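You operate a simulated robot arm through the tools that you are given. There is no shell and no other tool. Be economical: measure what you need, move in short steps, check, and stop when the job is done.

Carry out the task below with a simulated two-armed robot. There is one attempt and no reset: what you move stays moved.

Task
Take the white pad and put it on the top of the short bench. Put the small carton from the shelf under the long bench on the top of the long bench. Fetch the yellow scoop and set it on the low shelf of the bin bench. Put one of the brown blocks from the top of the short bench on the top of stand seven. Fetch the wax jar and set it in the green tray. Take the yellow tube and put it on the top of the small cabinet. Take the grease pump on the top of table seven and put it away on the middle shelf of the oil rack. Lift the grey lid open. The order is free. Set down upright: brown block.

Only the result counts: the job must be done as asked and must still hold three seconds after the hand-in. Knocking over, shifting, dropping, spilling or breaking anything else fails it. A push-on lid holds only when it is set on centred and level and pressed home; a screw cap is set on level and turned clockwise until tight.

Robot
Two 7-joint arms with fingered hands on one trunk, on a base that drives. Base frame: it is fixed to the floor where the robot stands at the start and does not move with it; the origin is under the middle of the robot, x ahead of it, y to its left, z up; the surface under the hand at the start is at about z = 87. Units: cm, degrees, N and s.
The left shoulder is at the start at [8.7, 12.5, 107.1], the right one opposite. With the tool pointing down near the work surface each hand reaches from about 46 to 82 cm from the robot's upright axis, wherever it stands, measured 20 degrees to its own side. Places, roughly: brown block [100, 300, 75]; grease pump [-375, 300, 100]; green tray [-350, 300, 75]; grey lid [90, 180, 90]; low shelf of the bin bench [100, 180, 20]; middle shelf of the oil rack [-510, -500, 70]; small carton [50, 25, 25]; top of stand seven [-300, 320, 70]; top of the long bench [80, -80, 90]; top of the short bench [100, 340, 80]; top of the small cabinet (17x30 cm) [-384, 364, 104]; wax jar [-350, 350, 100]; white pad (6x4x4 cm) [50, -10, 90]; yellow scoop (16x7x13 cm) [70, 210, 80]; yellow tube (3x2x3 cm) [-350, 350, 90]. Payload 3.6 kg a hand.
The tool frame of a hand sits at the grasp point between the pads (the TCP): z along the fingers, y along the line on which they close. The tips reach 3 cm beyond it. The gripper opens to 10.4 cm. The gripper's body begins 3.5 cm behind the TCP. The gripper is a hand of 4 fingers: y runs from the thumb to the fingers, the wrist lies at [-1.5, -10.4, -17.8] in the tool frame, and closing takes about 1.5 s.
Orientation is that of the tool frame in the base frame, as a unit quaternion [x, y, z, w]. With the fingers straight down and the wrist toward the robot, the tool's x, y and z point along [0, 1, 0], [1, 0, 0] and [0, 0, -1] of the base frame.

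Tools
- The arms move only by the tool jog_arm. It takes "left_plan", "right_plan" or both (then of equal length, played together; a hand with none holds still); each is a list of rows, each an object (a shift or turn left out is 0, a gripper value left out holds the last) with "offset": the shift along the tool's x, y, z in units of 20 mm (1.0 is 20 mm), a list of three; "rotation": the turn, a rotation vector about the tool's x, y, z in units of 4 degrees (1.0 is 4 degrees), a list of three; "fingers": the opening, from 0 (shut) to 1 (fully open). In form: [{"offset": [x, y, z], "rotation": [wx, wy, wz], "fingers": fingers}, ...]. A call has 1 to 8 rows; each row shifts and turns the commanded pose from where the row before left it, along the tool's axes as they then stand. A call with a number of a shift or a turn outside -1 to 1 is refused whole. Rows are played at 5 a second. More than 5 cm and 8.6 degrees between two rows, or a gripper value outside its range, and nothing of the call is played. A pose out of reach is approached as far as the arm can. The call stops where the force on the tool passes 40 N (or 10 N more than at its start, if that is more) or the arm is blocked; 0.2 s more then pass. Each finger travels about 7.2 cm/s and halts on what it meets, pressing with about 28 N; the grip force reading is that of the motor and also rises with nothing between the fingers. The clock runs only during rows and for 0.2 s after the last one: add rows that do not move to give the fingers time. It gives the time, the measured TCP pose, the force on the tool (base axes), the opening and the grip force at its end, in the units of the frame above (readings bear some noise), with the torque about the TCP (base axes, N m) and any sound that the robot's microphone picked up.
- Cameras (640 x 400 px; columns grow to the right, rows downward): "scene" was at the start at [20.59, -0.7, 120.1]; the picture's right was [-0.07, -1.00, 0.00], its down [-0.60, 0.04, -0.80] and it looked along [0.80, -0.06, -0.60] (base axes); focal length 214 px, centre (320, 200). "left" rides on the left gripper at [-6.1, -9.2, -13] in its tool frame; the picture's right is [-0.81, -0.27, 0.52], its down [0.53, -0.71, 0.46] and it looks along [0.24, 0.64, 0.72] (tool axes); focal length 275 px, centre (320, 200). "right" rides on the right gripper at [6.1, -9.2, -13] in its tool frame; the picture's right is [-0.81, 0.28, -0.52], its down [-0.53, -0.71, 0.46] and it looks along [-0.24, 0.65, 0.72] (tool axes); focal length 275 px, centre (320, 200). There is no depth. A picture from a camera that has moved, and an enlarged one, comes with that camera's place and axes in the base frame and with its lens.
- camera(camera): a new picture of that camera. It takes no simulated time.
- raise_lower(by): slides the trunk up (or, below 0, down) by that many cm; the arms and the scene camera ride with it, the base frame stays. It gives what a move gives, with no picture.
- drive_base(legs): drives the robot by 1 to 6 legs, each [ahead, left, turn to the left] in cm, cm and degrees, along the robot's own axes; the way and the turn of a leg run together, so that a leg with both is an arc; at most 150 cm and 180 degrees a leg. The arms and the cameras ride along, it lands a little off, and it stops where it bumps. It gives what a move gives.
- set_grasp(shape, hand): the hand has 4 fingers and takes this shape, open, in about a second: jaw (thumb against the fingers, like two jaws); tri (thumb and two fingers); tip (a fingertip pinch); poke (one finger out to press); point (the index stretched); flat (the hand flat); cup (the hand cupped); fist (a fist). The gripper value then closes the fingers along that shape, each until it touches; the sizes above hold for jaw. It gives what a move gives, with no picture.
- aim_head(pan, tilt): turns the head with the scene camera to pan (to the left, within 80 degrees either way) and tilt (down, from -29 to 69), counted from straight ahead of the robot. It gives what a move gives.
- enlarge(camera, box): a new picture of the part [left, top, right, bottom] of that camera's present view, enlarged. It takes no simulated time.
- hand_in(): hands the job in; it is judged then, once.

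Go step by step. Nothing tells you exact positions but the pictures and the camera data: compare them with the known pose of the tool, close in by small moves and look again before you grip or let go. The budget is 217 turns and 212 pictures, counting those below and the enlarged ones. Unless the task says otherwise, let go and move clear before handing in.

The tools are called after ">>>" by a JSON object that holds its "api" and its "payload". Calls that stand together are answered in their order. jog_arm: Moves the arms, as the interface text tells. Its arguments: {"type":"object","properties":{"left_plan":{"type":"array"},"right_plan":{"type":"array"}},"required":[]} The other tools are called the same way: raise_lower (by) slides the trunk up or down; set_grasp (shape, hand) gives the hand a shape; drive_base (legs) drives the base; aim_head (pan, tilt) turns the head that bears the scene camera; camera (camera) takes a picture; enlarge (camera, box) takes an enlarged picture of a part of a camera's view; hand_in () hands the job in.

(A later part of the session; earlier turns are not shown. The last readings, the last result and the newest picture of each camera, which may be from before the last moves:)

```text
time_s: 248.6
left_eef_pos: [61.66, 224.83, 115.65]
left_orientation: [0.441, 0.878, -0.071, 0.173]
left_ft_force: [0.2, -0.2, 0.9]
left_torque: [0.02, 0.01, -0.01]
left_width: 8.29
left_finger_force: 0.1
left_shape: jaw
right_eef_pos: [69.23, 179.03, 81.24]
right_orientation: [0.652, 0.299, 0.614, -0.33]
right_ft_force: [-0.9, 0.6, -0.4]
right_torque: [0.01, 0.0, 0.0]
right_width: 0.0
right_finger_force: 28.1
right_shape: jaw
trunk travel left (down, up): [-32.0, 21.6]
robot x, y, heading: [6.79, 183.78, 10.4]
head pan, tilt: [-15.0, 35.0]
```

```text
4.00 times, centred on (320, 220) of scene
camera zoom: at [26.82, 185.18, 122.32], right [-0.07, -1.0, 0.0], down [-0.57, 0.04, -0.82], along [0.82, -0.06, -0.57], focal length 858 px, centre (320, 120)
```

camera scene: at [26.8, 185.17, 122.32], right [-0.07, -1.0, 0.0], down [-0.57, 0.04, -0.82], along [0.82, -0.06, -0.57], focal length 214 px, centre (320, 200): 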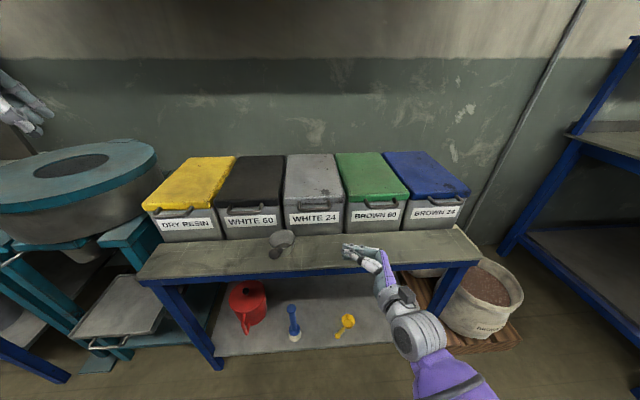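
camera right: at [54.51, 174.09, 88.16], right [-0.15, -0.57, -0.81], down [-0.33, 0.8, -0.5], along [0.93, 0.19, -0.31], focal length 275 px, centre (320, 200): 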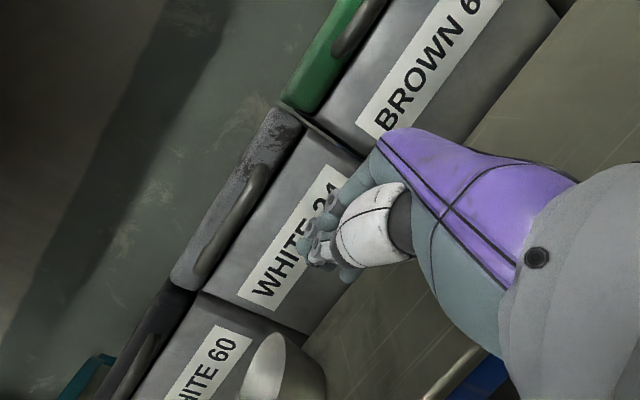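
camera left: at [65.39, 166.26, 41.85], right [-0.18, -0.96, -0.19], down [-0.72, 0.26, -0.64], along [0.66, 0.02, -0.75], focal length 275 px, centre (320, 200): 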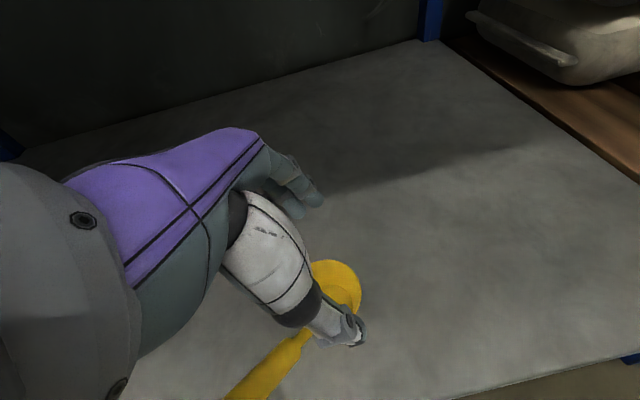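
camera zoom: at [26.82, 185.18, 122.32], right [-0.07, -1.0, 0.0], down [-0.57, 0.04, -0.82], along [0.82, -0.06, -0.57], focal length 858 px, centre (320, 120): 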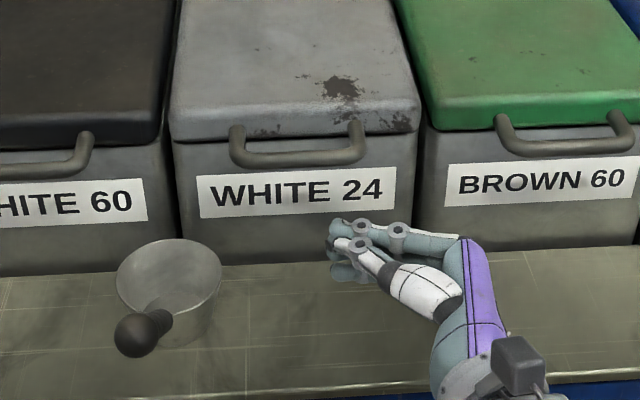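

The fingertips are just below and in front of the bar. I go the last 3.5 cm in, then lift a bit and look.

>>> {"api": "jog_arm", "payload": {"right_plan": [{"offset": [0.055, 0.37, 0.96]}, {"offset": [0.055, 0.37, 0.9]}, {}]}}

>>> {"api": "jog_arm", "payload": {"right_plan": [{"offset": [1, 0, 0]}, {"offset": [1, 0, 0]}, {}]}}

>>> {"api": "enlarge", "payload": {"camera": "scene", "box": [240, 150, 400, 250]}}

>>> {"api": "camera", "payload": {"camera": "right"}}

```text
time_s: 249.4
left_eef_pos: [61.42, 224.82, 115.51]
left_orientation: [0.442, 0.877, -0.072, 0.173]
left_ft_force: [0.6, -0.5, -0.6]
left_torque: [-0.01, 0.01, 0.01]
left_width: 8.28
left_finger_force: 0.1
left_shape: jaw
right_eef_pos: [72.65, 180.93, 81.15]
right_orientation: [0.652, 0.3, 0.613, -0.331]
right_ft_force: [-0.7, 0.7, -0.5]
right_torque: [-0.02, 0.02, 0.03]
right_width: 0.02
right_finger_force: 28.3
right_shape: jaw
trunk travel left (down, up): [-32.0, 21.6]
robot x, y, heading: [6.95, 183.57, 10.6]
head pan, tilt: [-15.0, 35.0]
```

```text
time_s: 250.2
left_eef_pos: [61.51, 224.88, 115.6]
left_orientation: [0.442, 0.877, -0.072, 0.172]
left_ft_force: [-0.5, -0.1, 0.5]
left_torque: [0.02, 0.03, 0.01]
left_width: 8.3
left_finger_force: 0.0
left_shape: jaw
right_eef_pos: [72.98, 180.99, 85.03]
right_orientation: [0.652, 0.299, 0.613, -0.331]
right_ft_force: [-0.7, 0.2, -2.0]
right_torque: [0.02, -0.01, -0.03]
right_width: 0.01
right_finger_force: 28.0
right_shape: jaw
trunk travel left (down, up): [-32.0, 21.6]
robot x, y, heading: [6.43, 183.93, 10.8]
head pan, tilt: [-15.0, 35.0]
```

```text
4.00 times, centred on (320, 200) of scene
camera zoom: at [26.8, 185.16, 122.32], right [-0.07, -1.0, 0.0], down [-0.57, 0.04, -0.82], along [0.82, -0.06, -0.57], focal length 858 px, centre (320, 200)
```

zoom: 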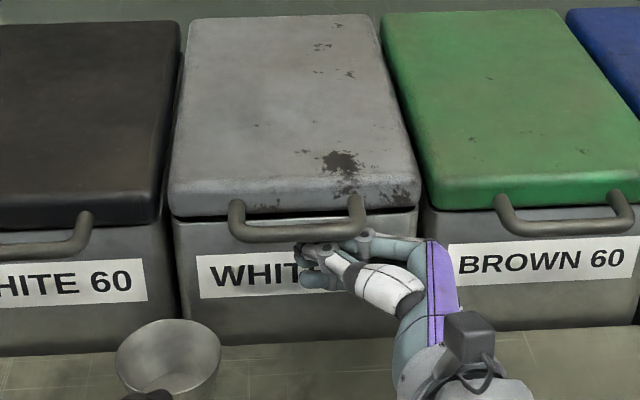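

```text
110 pictures are left
camera right: at [58.12, 176.05, 91.96], right [-0.15, -0.57, -0.81], down [-0.33, 0.8, -0.5], along [0.93, 0.19, -0.31], focal length 275 px, centre (320, 200)
```

right: 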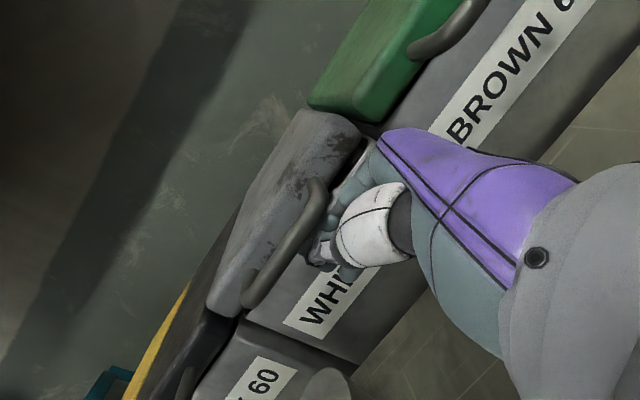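

The grey lid is lifting on the beak. I continue along the arc.

>>> {"api": "jog_arm", "payload": {"right_plan": [{"offset": [0.86, 0.05, 0.05]}, {"offset": [0.86, 0.07, 0.07]}, {"offset": [0.86, 0.09, 0.09]}, {"offset": [0.86, 0.12, 0.11]}, {"offset": [0.86, 0.15, 0.14]}, {}]}}

>>> {"api": "camera", "payload": {"camera": "scene"}}

>>> {"api": "camera", "payload": {"camera": "right"}}

```text
time_s: 251.6
left_eef_pos: [61.46, 224.91, 115.54]
left_orientation: [0.441, 0.877, -0.072, 0.173]
left_ft_force: [-0.1, 0.4, 1.6]
left_torque: [0.02, -0.02, 0.01]
left_width: 8.3
left_finger_force: 0.0
left_shape: jaw
right_eef_pos: [74.6, 180.96, 93.58]
right_orientation: [0.652, 0.299, 0.613, -0.331]
right_ft_force: [-0.5, -0.6, -2.1]
right_torque: [0.01, 0.01, -0.01]
right_width: 0.0
right_finger_force: 27.8
right_shape: jaw
trunk travel left (down, up): [-32.0, 21.6]
robot x, y, heading: [6.73, 183.67, 11.0]
head pan, tilt: [-15.0, 35.0]
```

```text
109 pictures are left
camera scene: at [26.8, 185.14, 122.32], right [-0.07, -1.0, 0.0], down [-0.57, 0.04, -0.82], along [0.82, -0.06, -0.57], focal length 214 px, centre (320, 200)
```

scene: 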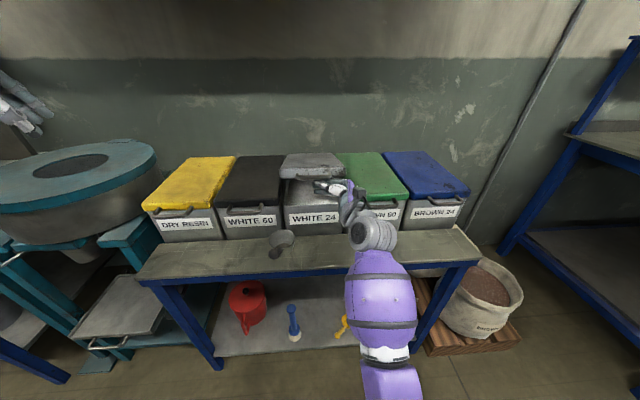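

```text
108 pictures are left
camera right: at [59.96, 176.08, 100.42], right [-0.15, -0.57, -0.81], down [-0.33, 0.8, -0.5], along [0.93, 0.19, -0.31], focal length 275 px, centre (320, 200)
```

right: 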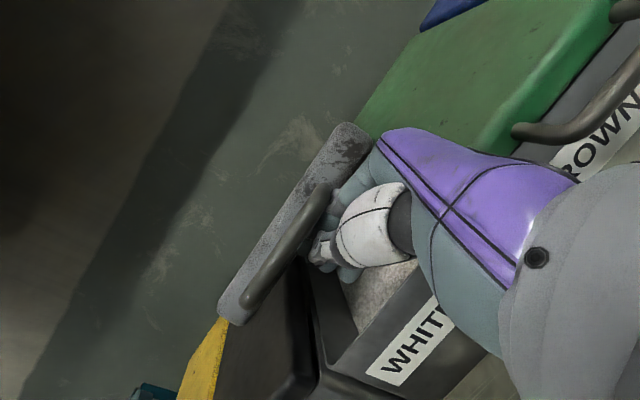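

>>> {"api": "jog_arm", "payload": {"right_plan": [{"offset": [0.86, 0.25, 0.2]}, {"offset": [0.86, 0.3, 0.25]}, {"offset": [0.845, 0.36, 0.29]}, {"offset": [0.84, 0.4, 0.3]}, {"offset": [0.83, 0.45, 0.34]}, {"offset": [0.8, 0.5, 0.38]}, {}]}}

>>> {"api": "camera", "payload": {"camera": "scene"}}

>>> {"api": "camera", "payload": {"camera": "right"}}

```text
time_s: 253.0
left_eef_pos: [61.09, 224.95, 115.6]
left_orientation: [0.442, 0.877, -0.072, 0.173]
left_ft_force: [-0.1, 0.0, -0.2]
left_torque: [0.02, -0.02, 0.02]
left_width: 8.29
left_finger_force: 0.1
left_shape: jaw
right_eef_pos: [79.94, 180.15, 101.72]
right_orientation: [0.638, 0.303, 0.624, -0.334]
right_ft_force: [-24.3, 3.2, 13.9]
right_torque: [0.19, -0.25, 0.47]
right_width: 0.0
right_finger_force: 28.3
right_shape: jaw
right hand out of reach, approached as far as the arm can: row 4, 5, 6
trunk travel left (down, up): [-32.0, 21.6]
robot x, y, heading: [6.86, 183.77, 10.4]
head pan, tilt: [-15.0, 35.0]
stopped in row 6 (right hand): the force on the tool passed its limit at 49 N (the readings are from after the stop); the commanded pose is now the measured one
```

```text
107 pictures are left
camera scene: at [26.35, 185.18, 122.39], right [-0.07, -1.0, 0.0], down [-0.57, 0.04, -0.82], along [0.82, -0.06, -0.57], focal length 214 px, centre (320, 200)
```

scene: 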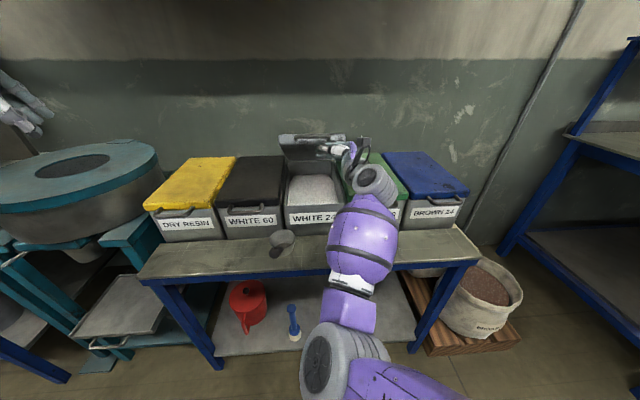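

```text
106 pictures are left
camera right: at [64.97, 174.95, 108.03], right [-0.12, -0.56, -0.82], down [-0.32, 0.81, -0.5], along [0.94, 0.21, -0.27], focal length 275 px, centre (320, 200)
```

right: 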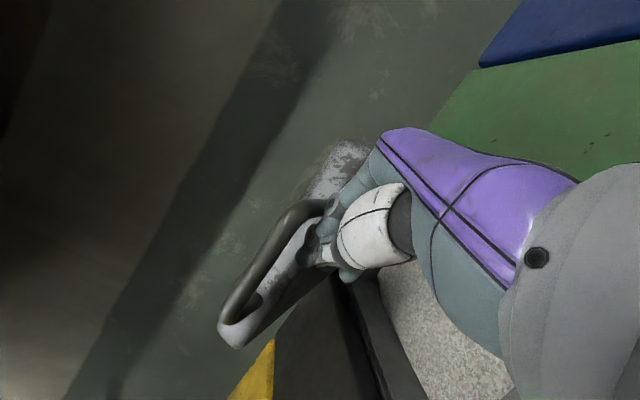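

The lid is open about 40°; the tip pressed the lip toward the hinge. I ease out slightly and continue more tangentially.

>>> {"api": "jog_arm", "payload": {"right_plan": [{"offset": [0.27, -0.34, -0.25]}, {"offset": [0.3, -0.2, -0.15]}, {"offset": [0.7, 0.2, 0.15]}, {"offset": [0.7, 0.25, 0.2]}, {}]}}

>>> {"api": "camera", "payload": {"camera": "right"}}

>>> {"api": "enlarge", "payload": {"camera": "scene", "box": [240, 110, 400, 210]}}

```text
time_s: 254.2
left_eef_pos: [61.56, 224.83, 115.38]
left_orientation: [0.442, 0.878, -0.072, 0.172]
left_ft_force: [-0.4, 0.8, -0.8]
left_torque: [0.0, -0.02, -0.02]
left_width: 8.33
left_finger_force: 0.0
left_shape: jaw
right_eef_pos: [79.51, 179.5, 102.25]
right_orientation: [0.64, 0.304, 0.621, -0.334]
right_ft_force: [-0.9, 0.0, -0.9]
right_torque: [-0.03, 0.02, 0.07]
right_width: 0.01
right_finger_force: 28.0
right_shape: jaw
right hand out of reach, approached as far as the arm can: row 3, 4
trunk travel left (down, up): [-32.0, 21.6]
robot x, y, heading: [6.66, 183.87, 10.8]
head pan, tilt: [-15.0, 35.0]
```

```text
105 pictures are left
camera right: at [64.57, 174.27, 108.72], right [-0.12, -0.56, -0.82], down [-0.33, 0.8, -0.5], along [0.94, 0.21, -0.28], focal length 275 px, centre (320, 200)
```

right: 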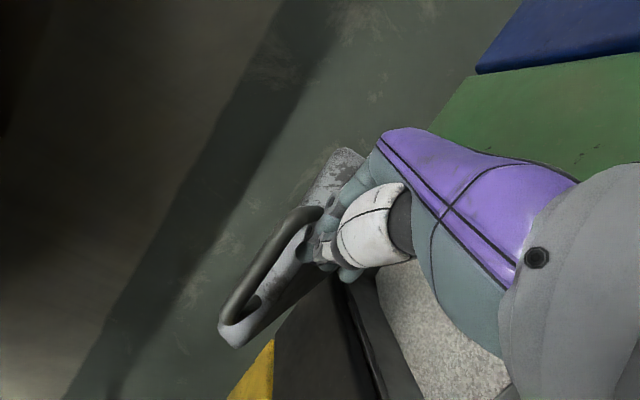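

```text
4.00 times, centred on (320, 160) of scene
camera zoom: at [26.76, 185.18, 122.32], right [-0.07, -1.0, 0.0], down [-0.57, 0.04, -0.82], along [0.82, -0.06, -0.57], focal length 858 px, centre (320, 360)
```

zoom: 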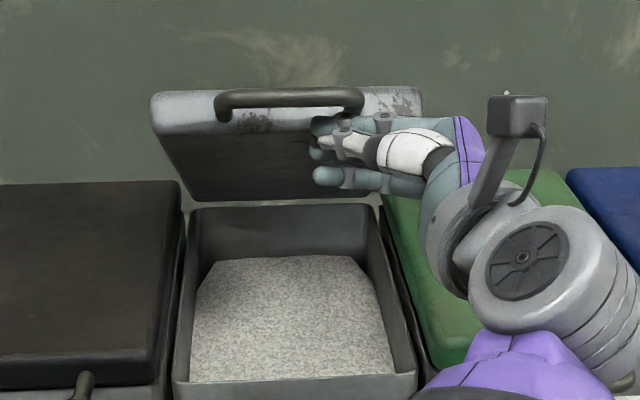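

The lid is now supported at ~45°. The arm is near its joint limit, so I use the trunk and base to carry the lid on: raise 3, ahead 2.5.

>>> {"api": "raise_lower", "payload": {"by": 3}}

>>> {"api": "drive_base", "payload": {"legs": [[2.5, -0.4, 0]]}}

>>> {"api": "raise_lower", "payload": {"by": 2.5}}

>>> {"api": "camera", "payload": {"camera": "right"}}

>>> {"api": "enlarge", "payload": {"camera": "scene", "box": [240, 110, 400, 210]}}

```text
time_s: 254.9
left_eef_pos: [61.42, 224.97, 118.6]
left_orientation: [0.443, 0.877, -0.072, 0.173]
left_ft_force: [0.5, -0.8, -0.1]
left_torque: [0.0, 0.02, -0.01]
left_width: 8.31
left_finger_force: 0.2
left_shape: jaw
right_eef_pos: [79.1, 179.41, 106.82]
right_orientation: [0.63, 0.307, 0.631, -0.333]
right_ft_force: [-2.3, 0.8, 0.1]
right_torque: [0.01, -0.01, 0.02]
right_width: 0.03
right_finger_force: 27.8
right_shape: jaw
trunk travel left (down, up): [-35.0, 18.6]
robot x, y, heading: [6.47, 183.82, 10.7]
head pan, tilt: [-15.0, 35.0]
```

```text
time_s: 255.7
left_eef_pos: [64.1, 224.86, 118.47]
left_orientation: [0.442, 0.877, -0.073, 0.172]
left_ft_force: [-0.1, -0.2, -0.3]
left_torque: [0.02, 0.01, 0.01]
left_width: 8.32
left_finger_force: 0.0
left_shape: jaw
right_eef_pos: [81.73, 179.61, 106.77]
right_orientation: [0.631, 0.307, 0.63, -0.332]
right_ft_force: [-1.7, 0.4, -0.8]
right_torque: [0.03, -0.01, 0.04]
right_width: 0.0
right_finger_force: 28.3
right_shape: jaw
trunk travel left (down, up): [-35.0, 18.6]
robot x, y, heading: [9.2, 183.65, 10.7]
head pan, tilt: [-15.0, 35.0]
```

```text
time_s: 256.4
left_eef_pos: [63.95, 224.88, 121.07]
left_orientation: [0.442, 0.877, -0.072, 0.173]
left_ft_force: [-0.4, -0.6, 0.5]
left_torque: [0.04, 0.0, 0.01]
left_width: 8.28
left_finger_force: 0.0
left_shape: jaw
right_eef_pos: [81.66, 179.58, 109.29]
right_orientation: [0.63, 0.308, 0.631, -0.332]
right_ft_force: [-1.1, 0.1, -0.5]
right_torque: [0.0, 0.03, 0.05]
right_width: 0.0
right_finger_force: 28.4
right_shape: jaw
trunk travel left (down, up): [-37.5, 16.1]
robot x, y, heading: [9.43, 184.06, 10.8]
head pan, tilt: [-15.0, 35.0]
```

```text
103 pictures are left
camera right: at [66.59, 174.26, 115.38], right [-0.1, -0.55, -0.83], down [-0.31, 0.81, -0.5], along [0.94, 0.21, -0.25], focal length 275 px, centre (320, 200)
```

right: 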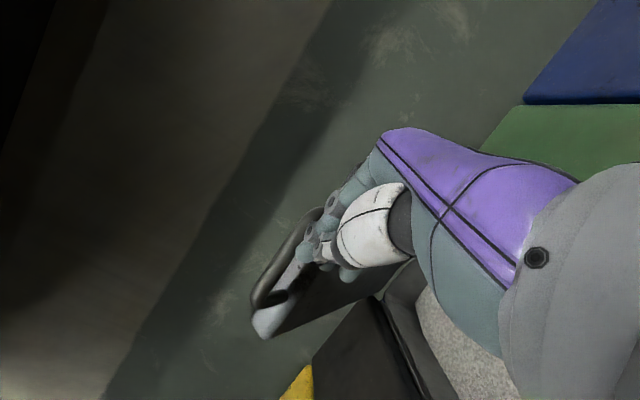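

```text
4.00 times, centred on (320, 160) of scene
camera zoom: at [28.06, 185.02, 127.72], right [-0.07, -1.0, 0.0], down [-0.57, 0.04, -0.82], along [0.82, -0.06, -0.57], focal length 858 px, centre (320, 360)
```

zoom: 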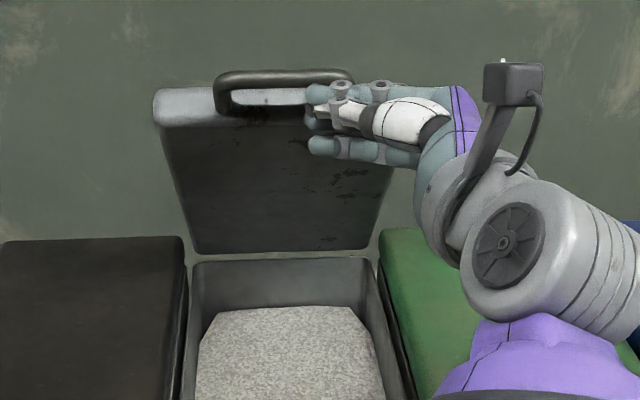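

Lid around 60°. I push on with the base, raising slightly.

>>> {"api": "drive_base", "payload": {"legs": [[4, -0.7, 0]]}}

>>> {"api": "enlarge", "payload": {"camera": "scene", "box": [240, 90, 400, 190]}}

>>> {"api": "camera", "payload": {"camera": "right"}}

```text
time_s: 257.3
left_eef_pos: [67.85, 225.06, 121.0]
left_orientation: [0.443, 0.877, -0.072, 0.173]
left_ft_force: [0.1, 0.6, 0.1]
left_torque: [-0.02, 0.05, 0.01]
left_width: 8.26
left_finger_force: 0.0
left_shape: jaw
right_eef_pos: [85.58, 179.6, 109.28]
right_orientation: [0.631, 0.306, 0.63, -0.333]
right_ft_force: [-1.6, 0.1, 0.4]
right_torque: [0.04, -0.02, 0.05]
right_width: 0.0
right_finger_force: 28.1
right_shape: jaw
trunk travel left (down, up): [-37.5, 16.1]
robot x, y, heading: [13.19, 183.56, 10.7]
head pan, tilt: [-15.0, 35.0]
```

```text
4.00 times, centred on (320, 140) of scene
camera zoom: at [32.1, 185.07, 127.7], right [-0.07, -1.0, 0.0], down [-0.57, 0.04, -0.82], along [0.82, -0.06, -0.57], focal length 858 px, centre (320, 440)
```

zoom: 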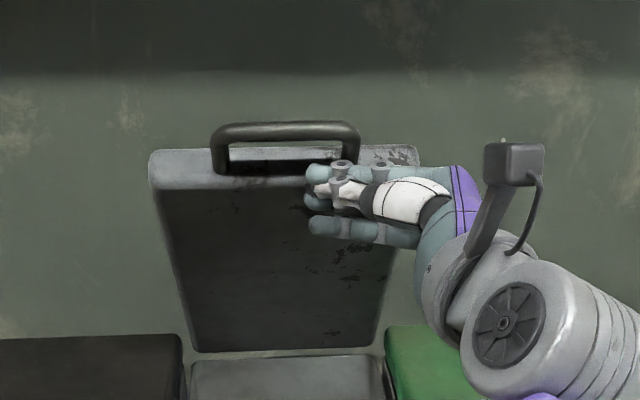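

```text
100 pictures are left
camera right: at [70.6, 174.29, 115.33], right [-0.1, -0.55, -0.83], down [-0.31, 0.81, -0.5], along [0.94, 0.21, -0.25], focal length 275 px, centre (320, 200)
```

right: 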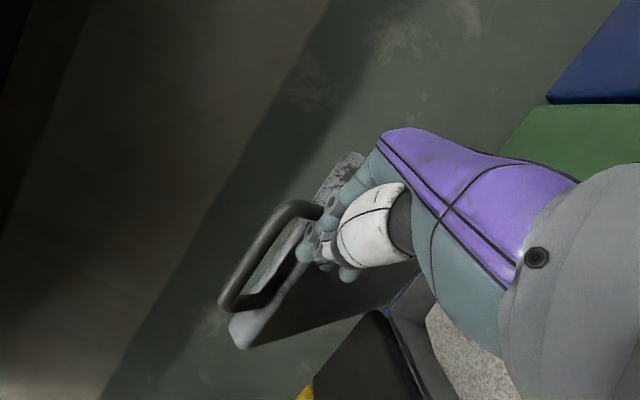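

Lid near 70–75°. Further ahead.

>>> {"api": "drive_base", "payload": {"legs": [[5, -0.9, 0]]}}

>>> {"api": "enlarge", "payload": {"camera": "scene", "box": [240, 70, 400, 170]}}

>>> {"api": "camera", "payload": {"camera": "right"}}

```text
time_s: 258.3
left_eef_pos: [72.95, 225.1, 121.12]
left_orientation: [0.442, 0.877, -0.072, 0.173]
left_ft_force: [-0.3, -0.3, 0.1]
left_torque: [0.02, 0.04, 0.04]
left_width: 8.29
left_finger_force: 0.1
left_shape: jaw
right_eef_pos: [90.73, 179.5, 109.29]
right_orientation: [0.631, 0.306, 0.63, -0.333]
right_ft_force: [-1.2, 0.8, -0.2]
right_torque: [-0.03, 0.01, 0.08]
right_width: 0.0
right_finger_force: 27.9
right_shape: jaw
trunk travel left (down, up): [-37.5, 16.1]
robot x, y, heading: [18.24, 183.88, 10.8]
head pan, tilt: [-15.0, 35.0]
```

```text
4.00 times, centred on (320, 120) of scene
camera zoom: at [37.15, 185.12, 127.69], right [-0.07, -1.0, 0.0], down [-0.57, 0.04, -0.82], along [0.82, -0.06, -0.57], focal length 858 px, centre (320, 520)
```

zoom: 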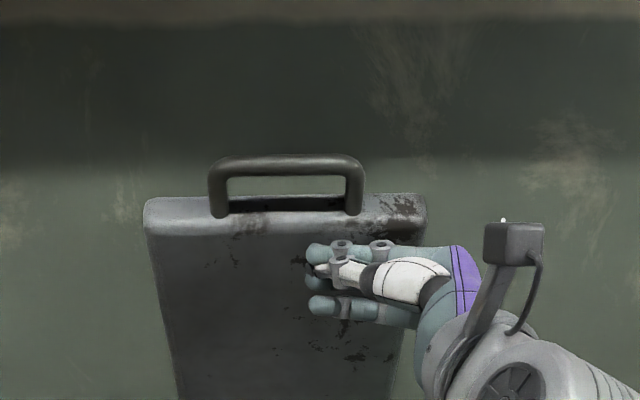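

```text
98 pictures are left
camera right: at [75.65, 174.35, 115.32], right [-0.1, -0.55, -0.83], down [-0.31, 0.81, -0.5], along [0.94, 0.21, -0.25], focal length 275 px, centre (320, 200)
```

right: 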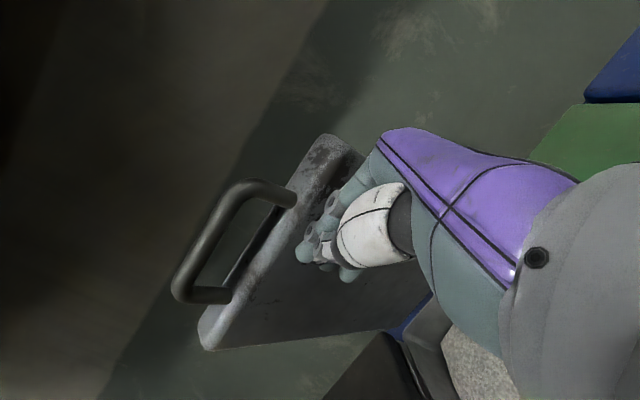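

About 78°. A bit more ahead.

>>> {"api": "drive_base", "payload": {"legs": [[5, -0.9, 0]]}}

>>> {"api": "enlarge", "payload": {"camera": "scene", "box": [240, 70, 400, 170]}}

>>> {"api": "camera", "payload": {"camera": "right"}}

```text
time_s: 259.2
left_eef_pos: [78.2, 225.12, 121.01]
left_orientation: [0.442, 0.877, -0.073, 0.173]
left_ft_force: [0.7, -0.1, 0.1]
left_torque: [-0.02, 0.02, -0.01]
left_width: 8.29
left_finger_force: 0.0
left_shape: jaw
right_eef_pos: [95.71, 179.6, 109.27]
right_orientation: [0.631, 0.306, 0.631, -0.332]
right_ft_force: [-0.7, 0.4, 0.5]
right_torque: [0.01, 0.03, 0.03]
right_width: 0.0
right_finger_force: 27.6
right_shape: jaw
trunk travel left (down, up): [-37.5, 16.1]
robot x, y, heading: [23.21, 183.73, 10.6]
head pan, tilt: [-15.0, 35.0]
```

```text
4.00 times, centred on (320, 120) of scene
camera zoom: at [42.26, 185.17, 127.69], right [-0.07, -1.0, 0.0], down [-0.57, 0.04, -0.82], along [0.82, -0.06, -0.57], focal length 858 px, centre (320, 520)
```

zoom: 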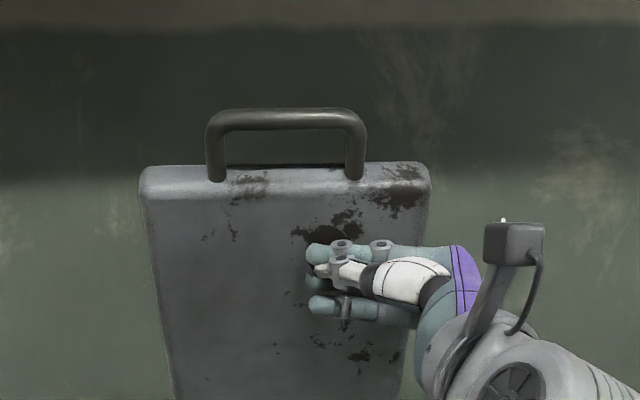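

```text
96 pictures are left
camera right: at [80.75, 174.38, 115.32], right [-0.1, -0.55, -0.83], down [-0.31, 0.81, -0.5], along [0.94, 0.21, -0.25], focal length 275 px, centre (320, 200)
```

right: 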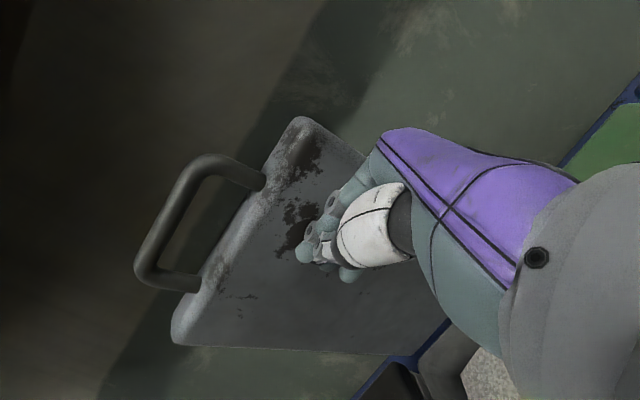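

It looks close to vertical with hardly any force. A little more.

>>> {"api": "drive_base", "payload": {"legs": [[3.5, -0.6, 0]]}}

>>> {"api": "enlarge", "payload": {"camera": "scene", "box": [240, 70, 400, 170]}}

>>> {"api": "camera", "payload": {"camera": "right"}}

```text
time_s: 260.1
left_eef_pos: [81.48, 225.24, 120.98]
left_orientation: [0.441, 0.878, -0.072, 0.172]
left_ft_force: [0.8, -0.1, -0.7]
left_torque: [0.01, 0.02, 0.02]
left_width: 8.29
left_finger_force: 0.1
left_shape: jaw
right_eef_pos: [99.18, 179.77, 109.31]
right_orientation: [0.631, 0.308, 0.631, -0.331]
right_ft_force: [0.4, 0.8, -0.1]
right_torque: [0.04, 0.01, 0.01]
right_width: 0.0
right_finger_force: 27.8
right_shape: jaw
trunk travel left (down, up): [-37.5, 16.1]
robot x, y, heading: [26.69, 184.02, 11.0]
head pan, tilt: [-15.0, 35.0]
```

```text
4.00 times, centred on (320, 120) of scene
camera zoom: at [45.7, 185.23, 127.69], right [-0.07, -1.0, 0.0], down [-0.57, 0.04, -0.82], along [0.82, -0.06, -0.57], focal length 858 px, centre (320, 520)
```

zoom: 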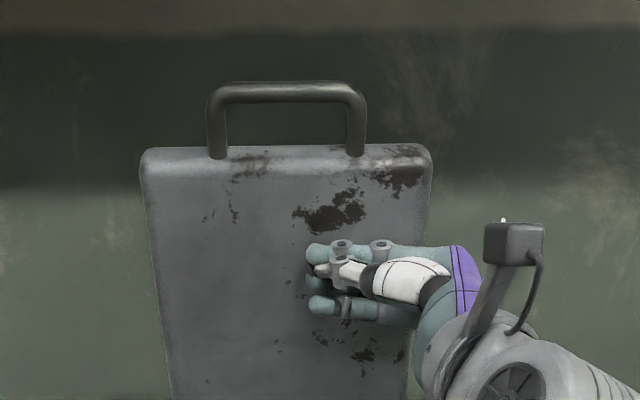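

```text
94 pictures are left
camera right: at [84.2, 174.47, 115.34], right [-0.1, -0.55, -0.83], down [-0.31, 0.81, -0.5], along [0.94, 0.21, -0.25], focal length 275 px, centre (320, 200)
```

right: 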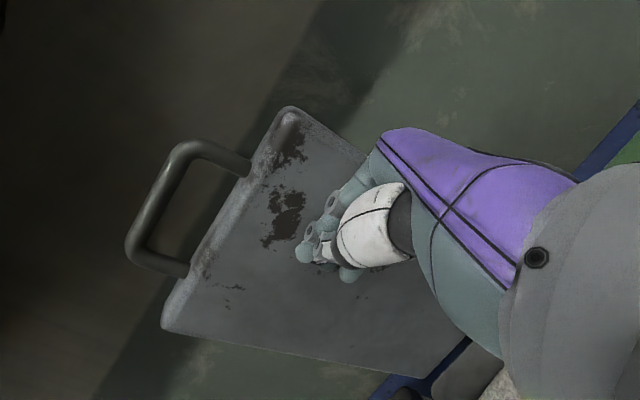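

No force now: the lid may have gone past vertical to its stop. I back off 4 cm to see whether it stays.

>>> {"api": "drive_base", "payload": {"legs": [[-4, 0.7, 0]]}}

>>> {"api": "enlarge", "payload": {"camera": "scene", "box": [240, 70, 400, 170]}}

>>> {"api": "camera", "payload": {"camera": "right"}}

```text
time_s: 260.9
left_eef_pos: [77.43, 225.14, 121.11]
left_orientation: [0.441, 0.878, -0.071, 0.173]
left_ft_force: [-0.1, -0.3, 0.3]
left_torque: [0.01, -0.03, -0.01]
left_width: 8.32
left_finger_force: 0.1
left_shape: jaw
right_eef_pos: [95.12, 179.63, 109.43]
right_orientation: [0.63, 0.307, 0.631, -0.332]
right_ft_force: [-0.9, 1.0, -0.6]
right_torque: [0.03, 0.06, -0.01]
right_width: 0.01
right_finger_force: 27.7
right_shape: jaw
trunk travel left (down, up): [-37.5, 16.1]
robot x, y, heading: [22.63, 183.92, 11.1]
head pan, tilt: [-15.0, 35.0]
```

```text
4.00 times, centred on (320, 120) of scene
camera zoom: at [41.45, 185.16, 127.72], right [-0.07, -1.0, 0.0], down [-0.57, 0.04, -0.82], along [0.82, -0.06, -0.57], focal length 858 px, centre (320, 520)
```

zoom: 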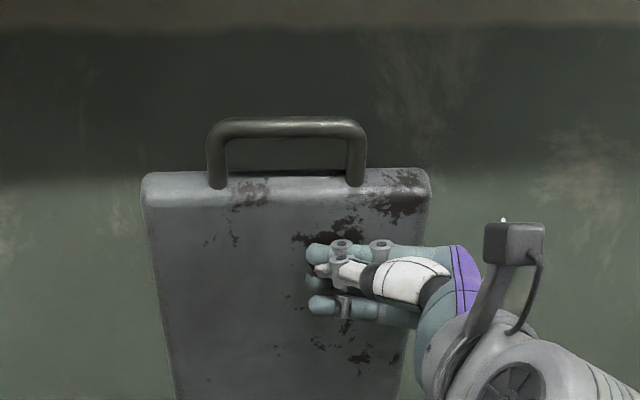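

```text
92 pictures are left
camera right: at [79.98, 174.4, 115.43], right [-0.1, -0.55, -0.83], down [-0.31, 0.81, -0.5], along [0.94, 0.21, -0.25], focal length 275 px, centre (320, 200)
```

right: 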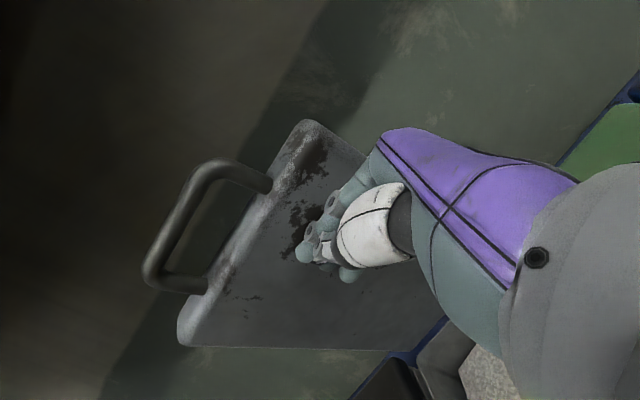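

The lid follows back, so it isn't past vertical yet. I lower the contact point nearer the hinge (more angle per cm) and push further.

>>> {"api": "raise_lower", "payload": {"by": -7}}

>>> {"api": "drive_base", "payload": {"legs": [[6, -1, 0]]}}

>>> {"api": "camera", "payload": {"camera": "right"}}

>>> {"api": "camera", "payload": {"camera": "scene"}}

```text
time_s: 262.0
left_eef_pos: [77.37, 225.05, 114.19]
left_orientation: [0.442, 0.878, -0.071, 0.173]
left_ft_force: [0.4, 0.4, 0.1]
left_torque: [-0.01, 0.0, 0.02]
left_width: 8.27
left_finger_force: 0.2
left_shape: jaw
right_eef_pos: [95.04, 179.77, 102.34]
right_orientation: [0.63, 0.307, 0.631, -0.332]
right_ft_force: [-0.4, 0.3, -0.9]
right_torque: [0.01, 0.01, 0.02]
right_width: 0.0
right_finger_force: 28.1
right_shape: jaw
trunk travel left (down, up): [-30.5, 23.1]
robot x, y, heading: [22.62, 183.91, 10.8]
head pan, tilt: [-15.0, 35.0]
```

```text
time_s: 263.0
left_eef_pos: [83.13, 225.26, 114.22]
left_orientation: [0.441, 0.878, -0.07, 0.175]
left_ft_force: [-0.1, 0.7, 1.0]
left_torque: [-0.03, 0.01, 0.03]
left_width: 8.29
left_finger_force: 0.0
left_shape: jaw
right_eef_pos: [100.73, 179.83, 102.82]
right_orientation: [0.629, 0.308, 0.632, -0.331]
right_ft_force: [0.4, -0.1, -0.1]
right_torque: [-0.01, -0.01, 0.01]
right_width: 0.01
right_finger_force: 28.3
right_shape: jaw
trunk travel left (down, up): [-30.5, 23.1]
robot x, y, heading: [28.67, 184.08, 10.7]
head pan, tilt: [-15.0, 35.0]
```

```text
91 pictures are left
camera right: at [85.67, 174.59, 108.77], right [-0.09, -0.55, -0.83], down [-0.31, 0.81, -0.5], along [0.95, 0.21, -0.24], focal length 275 px, centre (320, 200)
```

right: 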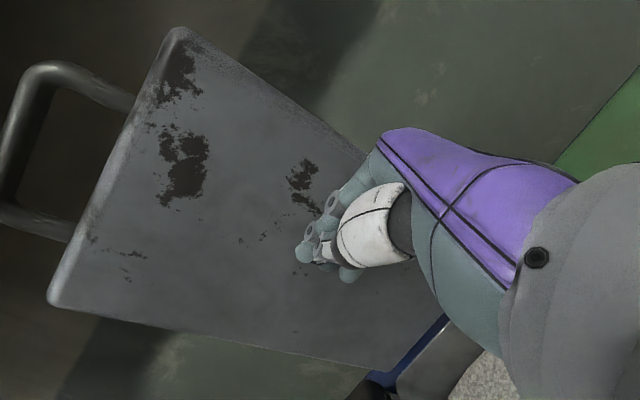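

```text
90 pictures are left
camera scene: at [48.61, 185.62, 120.97], right [-0.07, -1.0, 0.0], down [-0.57, 0.04, -0.82], along [0.82, -0.06, -0.57], focal length 214 px, centre (320, 200)
```

scene: 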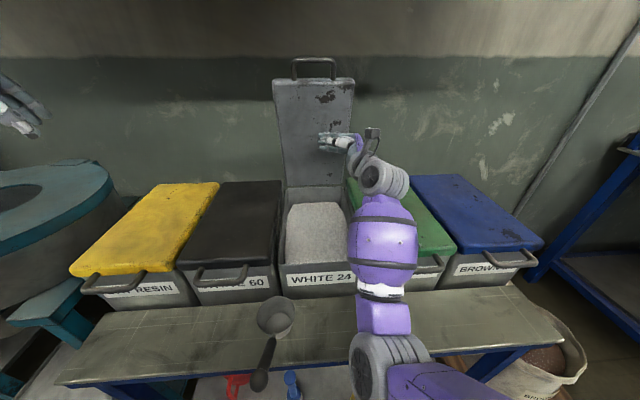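

The lid looks vertical or slightly past. I back off to test.

>>> {"api": "drive_base", "payload": {"legs": [[-5, 0.9, 0]]}}

>>> {"api": "camera", "payload": {"camera": "right"}}

>>> {"api": "camera", "payload": {"camera": "scene"}}

```text
time_s: 263.9
left_eef_pos: [78.35, 225.19, 114.2]
left_orientation: [0.441, 0.878, -0.07, 0.173]
left_ft_force: [0.3, -0.2, 1.3]
left_torque: [0.01, -0.03, -0.01]
left_width: 8.32
left_finger_force: 0.0
left_shape: jaw
right_eef_pos: [96.0, 179.81, 102.7]
right_orientation: [0.629, 0.309, 0.631, -0.332]
right_ft_force: [-0.3, -1.2, -0.5]
right_torque: [-0.01, -0.01, 0.01]
right_width: 0.0
right_finger_force: 27.8
right_shape: jaw
trunk travel left (down, up): [-30.5, 23.1]
robot x, y, heading: [23.7, 184.17, 11.0]
head pan, tilt: [-15.0, 35.0]
```

```text
89 pictures are left
camera right: at [80.98, 174.53, 108.57], right [-0.09, -0.55, -0.83], down [-0.31, 0.81, -0.5], along [0.95, 0.21, -0.25], focal length 275 px, centre (320, 200)
```

right: 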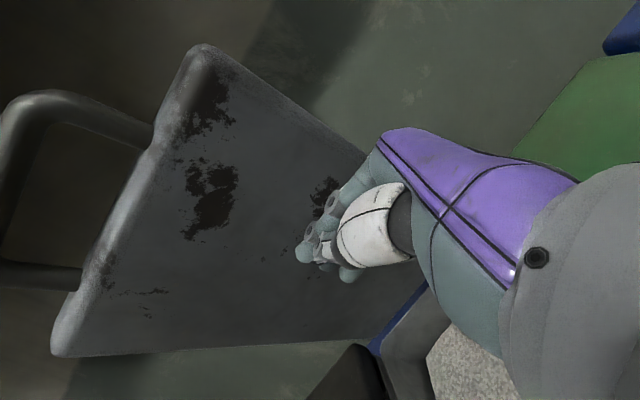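

```text
88 pictures are left
camera scene: at [43.95, 185.54, 120.9], right [-0.07, -1.0, 0.0], down [-0.57, 0.04, -0.82], along [0.82, -0.06, -0.57], focal length 214 px, centre (320, 200)
```

scene: 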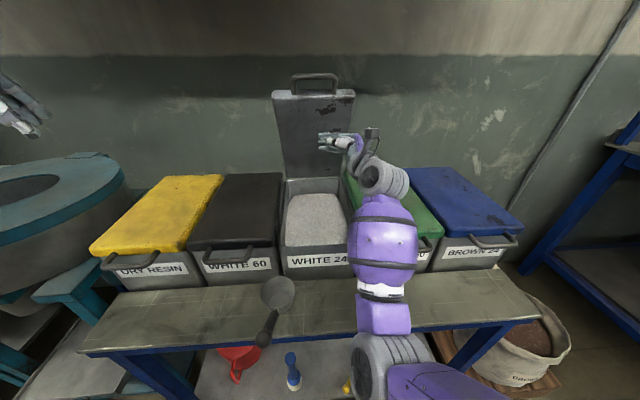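

It followed again; I lower further toward the hinge and push a little deeper, using the arm for the last centimetres.

>>> {"api": "raise_lower", "payload": {"by": -5.5}}

>>> {"api": "drive_base", "payload": {"legs": [[5.5, -1, 0]]}}

>>> {"api": "jog_arm", "payload": {"right_plan": [{"offset": [0.04, 0.4, 0.3]}, {"offset": [0.04, 0.4, 0.3]}, {"offset": [0.04, 0.4, 0.3]}, {}]}}

>>> {"api": "camera", "payload": {"camera": "right"}}

>>> {"api": "camera", "payload": {"camera": "scene"}}

```text
time_s: 264.9
left_eef_pos: [77.87, 225.74, 108.83]
left_orientation: [0.44, 0.878, -0.072, 0.175]
left_ft_force: [0.5, -0.5, 0.4]
left_torque: [0.01, -0.01, 0.01]
left_width: 8.3
left_finger_force: 0.0
left_shape: jaw
right_eef_pos: [95.7, 180.57, 97.66]
right_orientation: [0.625, 0.312, 0.634, -0.332]
right_ft_force: [-1.5, 0.8, -1.4]
right_torque: [-0.01, -0.03, 0.04]
right_width: 0.0
right_finger_force: 28.1
right_shape: jaw
trunk travel left (down, up): [-25.0, 28.6]
robot x, y, heading: [23.29, 184.44, 11.0]
head pan, tilt: [-15.0, 35.0]
```

```text
time_s: 265.8
left_eef_pos: [79.55, 225.45, 109.21]
left_orientation: [0.444, 0.875, -0.07, 0.18]
left_ft_force: [-0.2, 0.4, 1.0]
left_torque: [0.01, -0.02, 0.01]
left_width: 8.3
left_finger_force: 0.1
left_shape: jaw
right_eef_pos: [96.15, 180.77, 98.32]
right_orientation: [0.618, 0.315, 0.639, -0.331]
right_ft_force: [-1.1, -1.3, -1.2]
right_torque: [0.0, -0.02, 0.0]
right_width: 0.0
right_finger_force: 27.7
right_shape: jaw
trunk travel left (down, up): [-25.0, 28.6]
robot x, y, heading: [26.01, 184.24, 10.6]
head pan, tilt: [-15.0, 35.0]
stopped in leg 1: the robot was blocked; the commanded pose is now the measured one
```

```text
time_s: 267.0
left_eef_pos: [77.21, 225.6, 109.62]
left_orientation: [0.444, 0.875, -0.069, 0.182]
left_ft_force: [-0.1, 1.1, 0.1]
left_torque: [-0.04, -0.03, 0.01]
left_width: 8.31
left_finger_force: 0.0
left_shape: jaw
right_eef_pos: [96.23, 182.43, 99.23]
right_orientation: [0.61, 0.322, 0.641, -0.338]
right_ft_force: [-1.7, 0.2, -0.7]
right_torque: [-0.06, -0.01, 0.05]
right_width: 0.01
right_finger_force: 27.9
right_shape: jaw
trunk travel left (down, up): [-25.0, 28.6]
robot x, y, heading: [24.66, 184.34, 10.6]
head pan, tilt: [-15.0, 35.0]
stopped in row 4 (right hand): the arm was blocked; the commanded pose is now the measured one
```

```text
87 pictures are left
camera right: at [81.05, 176.61, 104.51], right [-0.04, -0.55, -0.84], down [-0.32, 0.8, -0.51], along [0.95, 0.25, -0.21], focal length 275 px, centre (320, 200)
```

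right: 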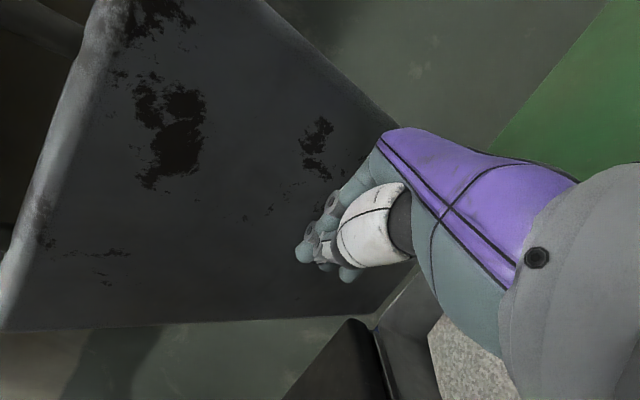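

```text
86 pictures are left
camera scene: at [43.95, 186.22, 115.9], right [-0.08, -1.0, 0.0], down [-0.55, 0.04, -0.83], along [0.83, -0.06, -0.55], focal length 214 px, centre (320, 200)
```

scene: 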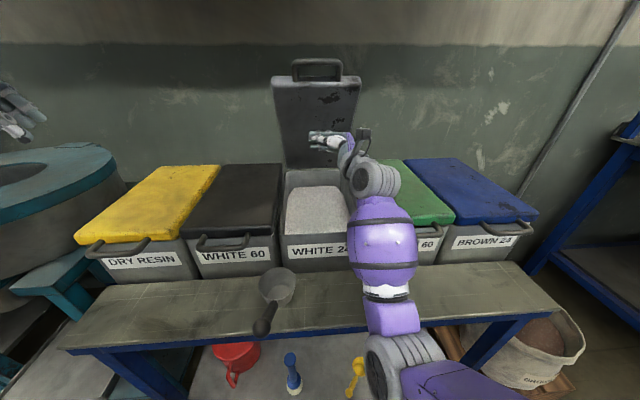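

Blocked: the right elbow/forearm seems to touch the bench. I back off and raise again.

>>> {"api": "drive_base", "payload": {"legs": [[-2, 0.4, 0]]}}

>>> {"api": "raise_lower", "payload": {"by": 7}}

>>> {"api": "camera", "payload": {"camera": "right"}}

>>> {"api": "aim_head", "payload": {"pan": -25, "tilt": 50}}

>>> {"api": "camera", "payload": {"camera": "scene"}}

```text
time_s: 267.8
left_eef_pos: [77.07, 225.75, 108.88]
left_orientation: [0.442, 0.876, -0.072, 0.177]
left_ft_force: [0.5, 0.6, 0.2]
left_torque: [0.02, 0.0, -0.01]
left_width: 8.28
left_finger_force: 0.1
left_shape: jaw
right_eef_pos: [96.25, 182.43, 98.4]
right_orientation: [0.614, 0.32, 0.637, -0.339]
right_ft_force: [-1.0, 0.6, 0.1]
right_torque: [-0.01, -0.02, 0.04]
right_width: 0.01
right_finger_force: 28.2
right_shape: jaw
trunk travel left (down, up): [-25.0, 28.6]
robot x, y, heading: [23.39, 184.12, 10.9]
head pan, tilt: [-15.0, 35.0]
```

```text
time_s: 268.9
left_eef_pos: [78.2, 225.44, 115.41]
left_orientation: [0.442, 0.877, -0.073, 0.173]
left_ft_force: [0.2, -0.5, 0.4]
left_torque: [-0.02, -0.03, 0.0]
left_width: 8.28
left_finger_force: 0.1
left_shape: jaw
right_eef_pos: [97.06, 181.96, 104.72]
right_orientation: [0.617, 0.317, 0.635, -0.34]
right_ft_force: [-0.7, -0.7, -0.6]
right_torque: [-0.02, 0.02, -0.06]
right_width: 0.0
right_finger_force: 28.4
right_shape: jaw
trunk travel left (down, up): [-32.0, 21.6]
robot x, y, heading: [23.68, 184.31, 10.7]
head pan, tilt: [-15.0, 35.0]
```

```text
85 pictures are left
camera right: at [82.19, 176.2, 110.31], right [-0.06, -0.55, -0.83], down [-0.33, 0.8, -0.5], along [0.94, 0.24, -0.23], focal length 275 px, centre (320, 200)
```

right: 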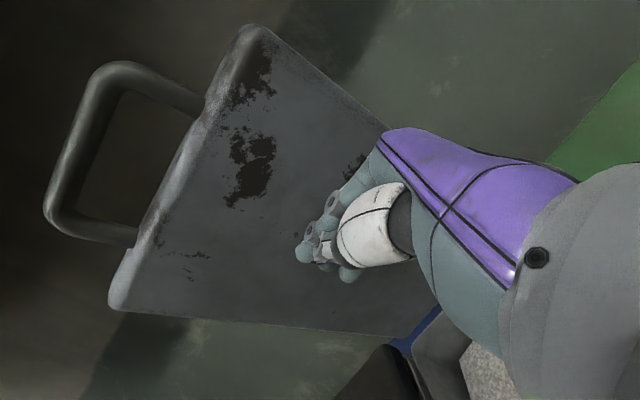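

```text
time_s: 269.6
left_eef_pos: [78.04, 225.36, 115.5]
left_orientation: [0.442, 0.877, -0.072, 0.172]
left_ft_force: [-0.2, 0.5, -0.4]
left_torque: [-0.02, -0.01, -0.01]
left_width: 8.3
left_finger_force: 0.0
left_shape: jaw
right_eef_pos: [97.03, 182.01, 104.74]
right_orientation: [0.617, 0.317, 0.634, -0.342]
right_ft_force: [-1.0, -0.6, -1.4]
right_torque: [0.0, -0.01, -0.01]
right_width: 0.0
right_finger_force: 28.1
right_shape: jaw
trunk travel left (down, up): [-32.0, 21.6]
robot x, y, heading: [23.24, 184.31, 10.7]
head pan, tilt: [-25.0, 50.0]
```

```text
84 pictures are left
camera scene: at [42.09, 184.42, 120.15], right [-0.24, -0.97, 0.0], down [-0.74, 0.19, -0.64], along [0.62, -0.16, -0.77], focal length 214 px, centre (320, 200)
```

scene: 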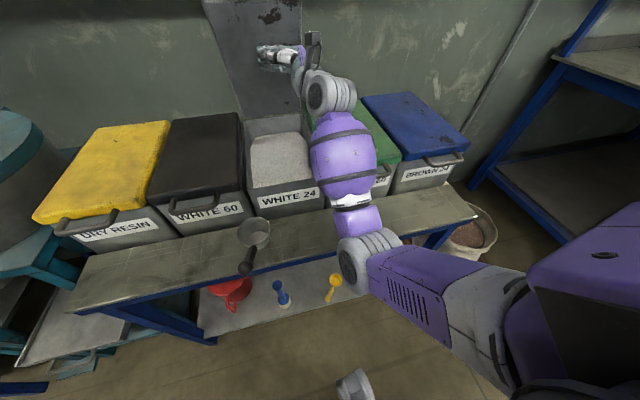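

Things look undisturbed. I raise the trunk 6 cm for elbow clearance and try extending the arm forward against the lid.

>>> {"api": "raise_lower", "payload": {"by": 6}}

>>> {"api": "jog_arm", "payload": {"right_plan": [{"offset": [0, 0.62, 0.43]}, {"offset": [0, 0.62, 0.43]}, {"offset": [0, 0.62, 0.43]}, {}]}}

```text
time_s: 270.6
left_eef_pos: [78.17, 225.41, 121.43]
left_orientation: [0.442, 0.877, -0.073, 0.172]
left_ft_force: [-0.1, -0.1, 0.3]
left_torque: [-0.01, 0.03, -0.02]
left_width: 8.3
left_finger_force: 0.1
left_shape: jaw
right_eef_pos: [97.14, 182.11, 110.66]
right_orientation: [0.616, 0.317, 0.634, -0.343]
right_ft_force: [-0.8, 0.7, 0.4]
right_torque: [-0.01, 0.06, -0.01]
right_width: 0.0
right_finger_force: 28.2
right_shape: jaw
trunk travel left (down, up): [-38.0, 15.6]
robot x, y, heading: [23.56, 183.96, 10.9]
head pan, tilt: [-25.0, 50.0]
```

```text
time_s: 271.6
left_eef_pos: [78.01, 225.45, 121.47]
left_orientation: [0.442, 0.877, -0.072, 0.172]
left_ft_force: [0.5, -0.4, -0.7]
left_torque: [-0.07, 0.03, -0.01]
left_width: 8.28
left_finger_force: 0.1
left_shape: jaw
right_eef_pos: [101.65, 182.15, 110.73]
right_orientation: [0.616, 0.318, 0.635, -0.341]
right_ft_force: [-0.3, 0.2, 0.3]
right_torque: [0.0, 0.01, -0.02]
right_width: 0.01
right_finger_force: 28.1
right_shape: jaw
trunk travel left (down, up): [-38.0, 15.6]
robot x, y, heading: [23.33, 184.35, 11.2]
head pan, tilt: [-25.0, 50.0]
```

The arm extends freely now. Further.

>>> {"api": "jog_arm", "payload": {"right_plan": [{"offset": [0, 0.62, 0.43]}, {"offset": [0, 0.62, 0.43]}, {"offset": [0, 0.62, 0.43]}, {"offset": [0, 0.62, 0.43]}, {}, {}]}}

>>> {"api": "camera", "payload": {"camera": "right"}}

```text
time_s: 273.0
left_eef_pos: [78.04, 225.43, 121.5]
left_orientation: [0.442, 0.877, -0.073, 0.17]
left_ft_force: [0.5, 1.1, 0.2]
left_torque: [-0.01, 0.0, -0.03]
left_width: 8.3
left_finger_force: 0.1
left_shape: jaw
right_eef_pos: [107.63, 182.14, 110.84]
right_orientation: [0.617, 0.318, 0.634, -0.342]
right_ft_force: [-0.2, 0.8, 0.2]
right_torque: [-0.02, 0.0, -0.01]
right_width: 0.0
right_finger_force: 27.8
right_shape: jaw
trunk travel left (down, up): [-38.0, 15.6]
robot x, y, heading: [23.2, 184.03, 10.9]
head pan, tilt: [-25.0, 50.0]
```

```text
83 pictures are left
camera right: at [92.64, 176.3, 116.49], right [-0.06, -0.55, -0.83], down [-0.33, 0.8, -0.5], along [0.94, 0.24, -0.23], focal length 275 px, centre (320, 200)
```

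right: 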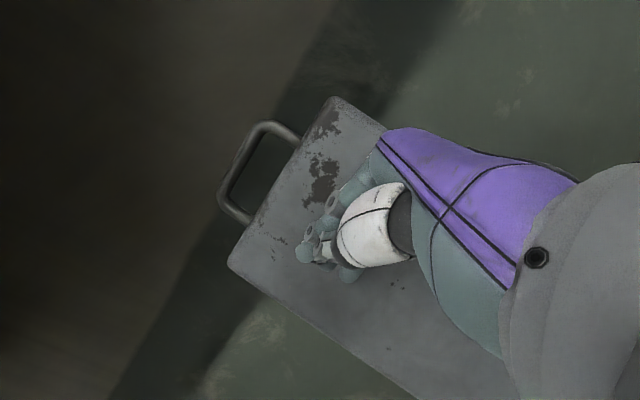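

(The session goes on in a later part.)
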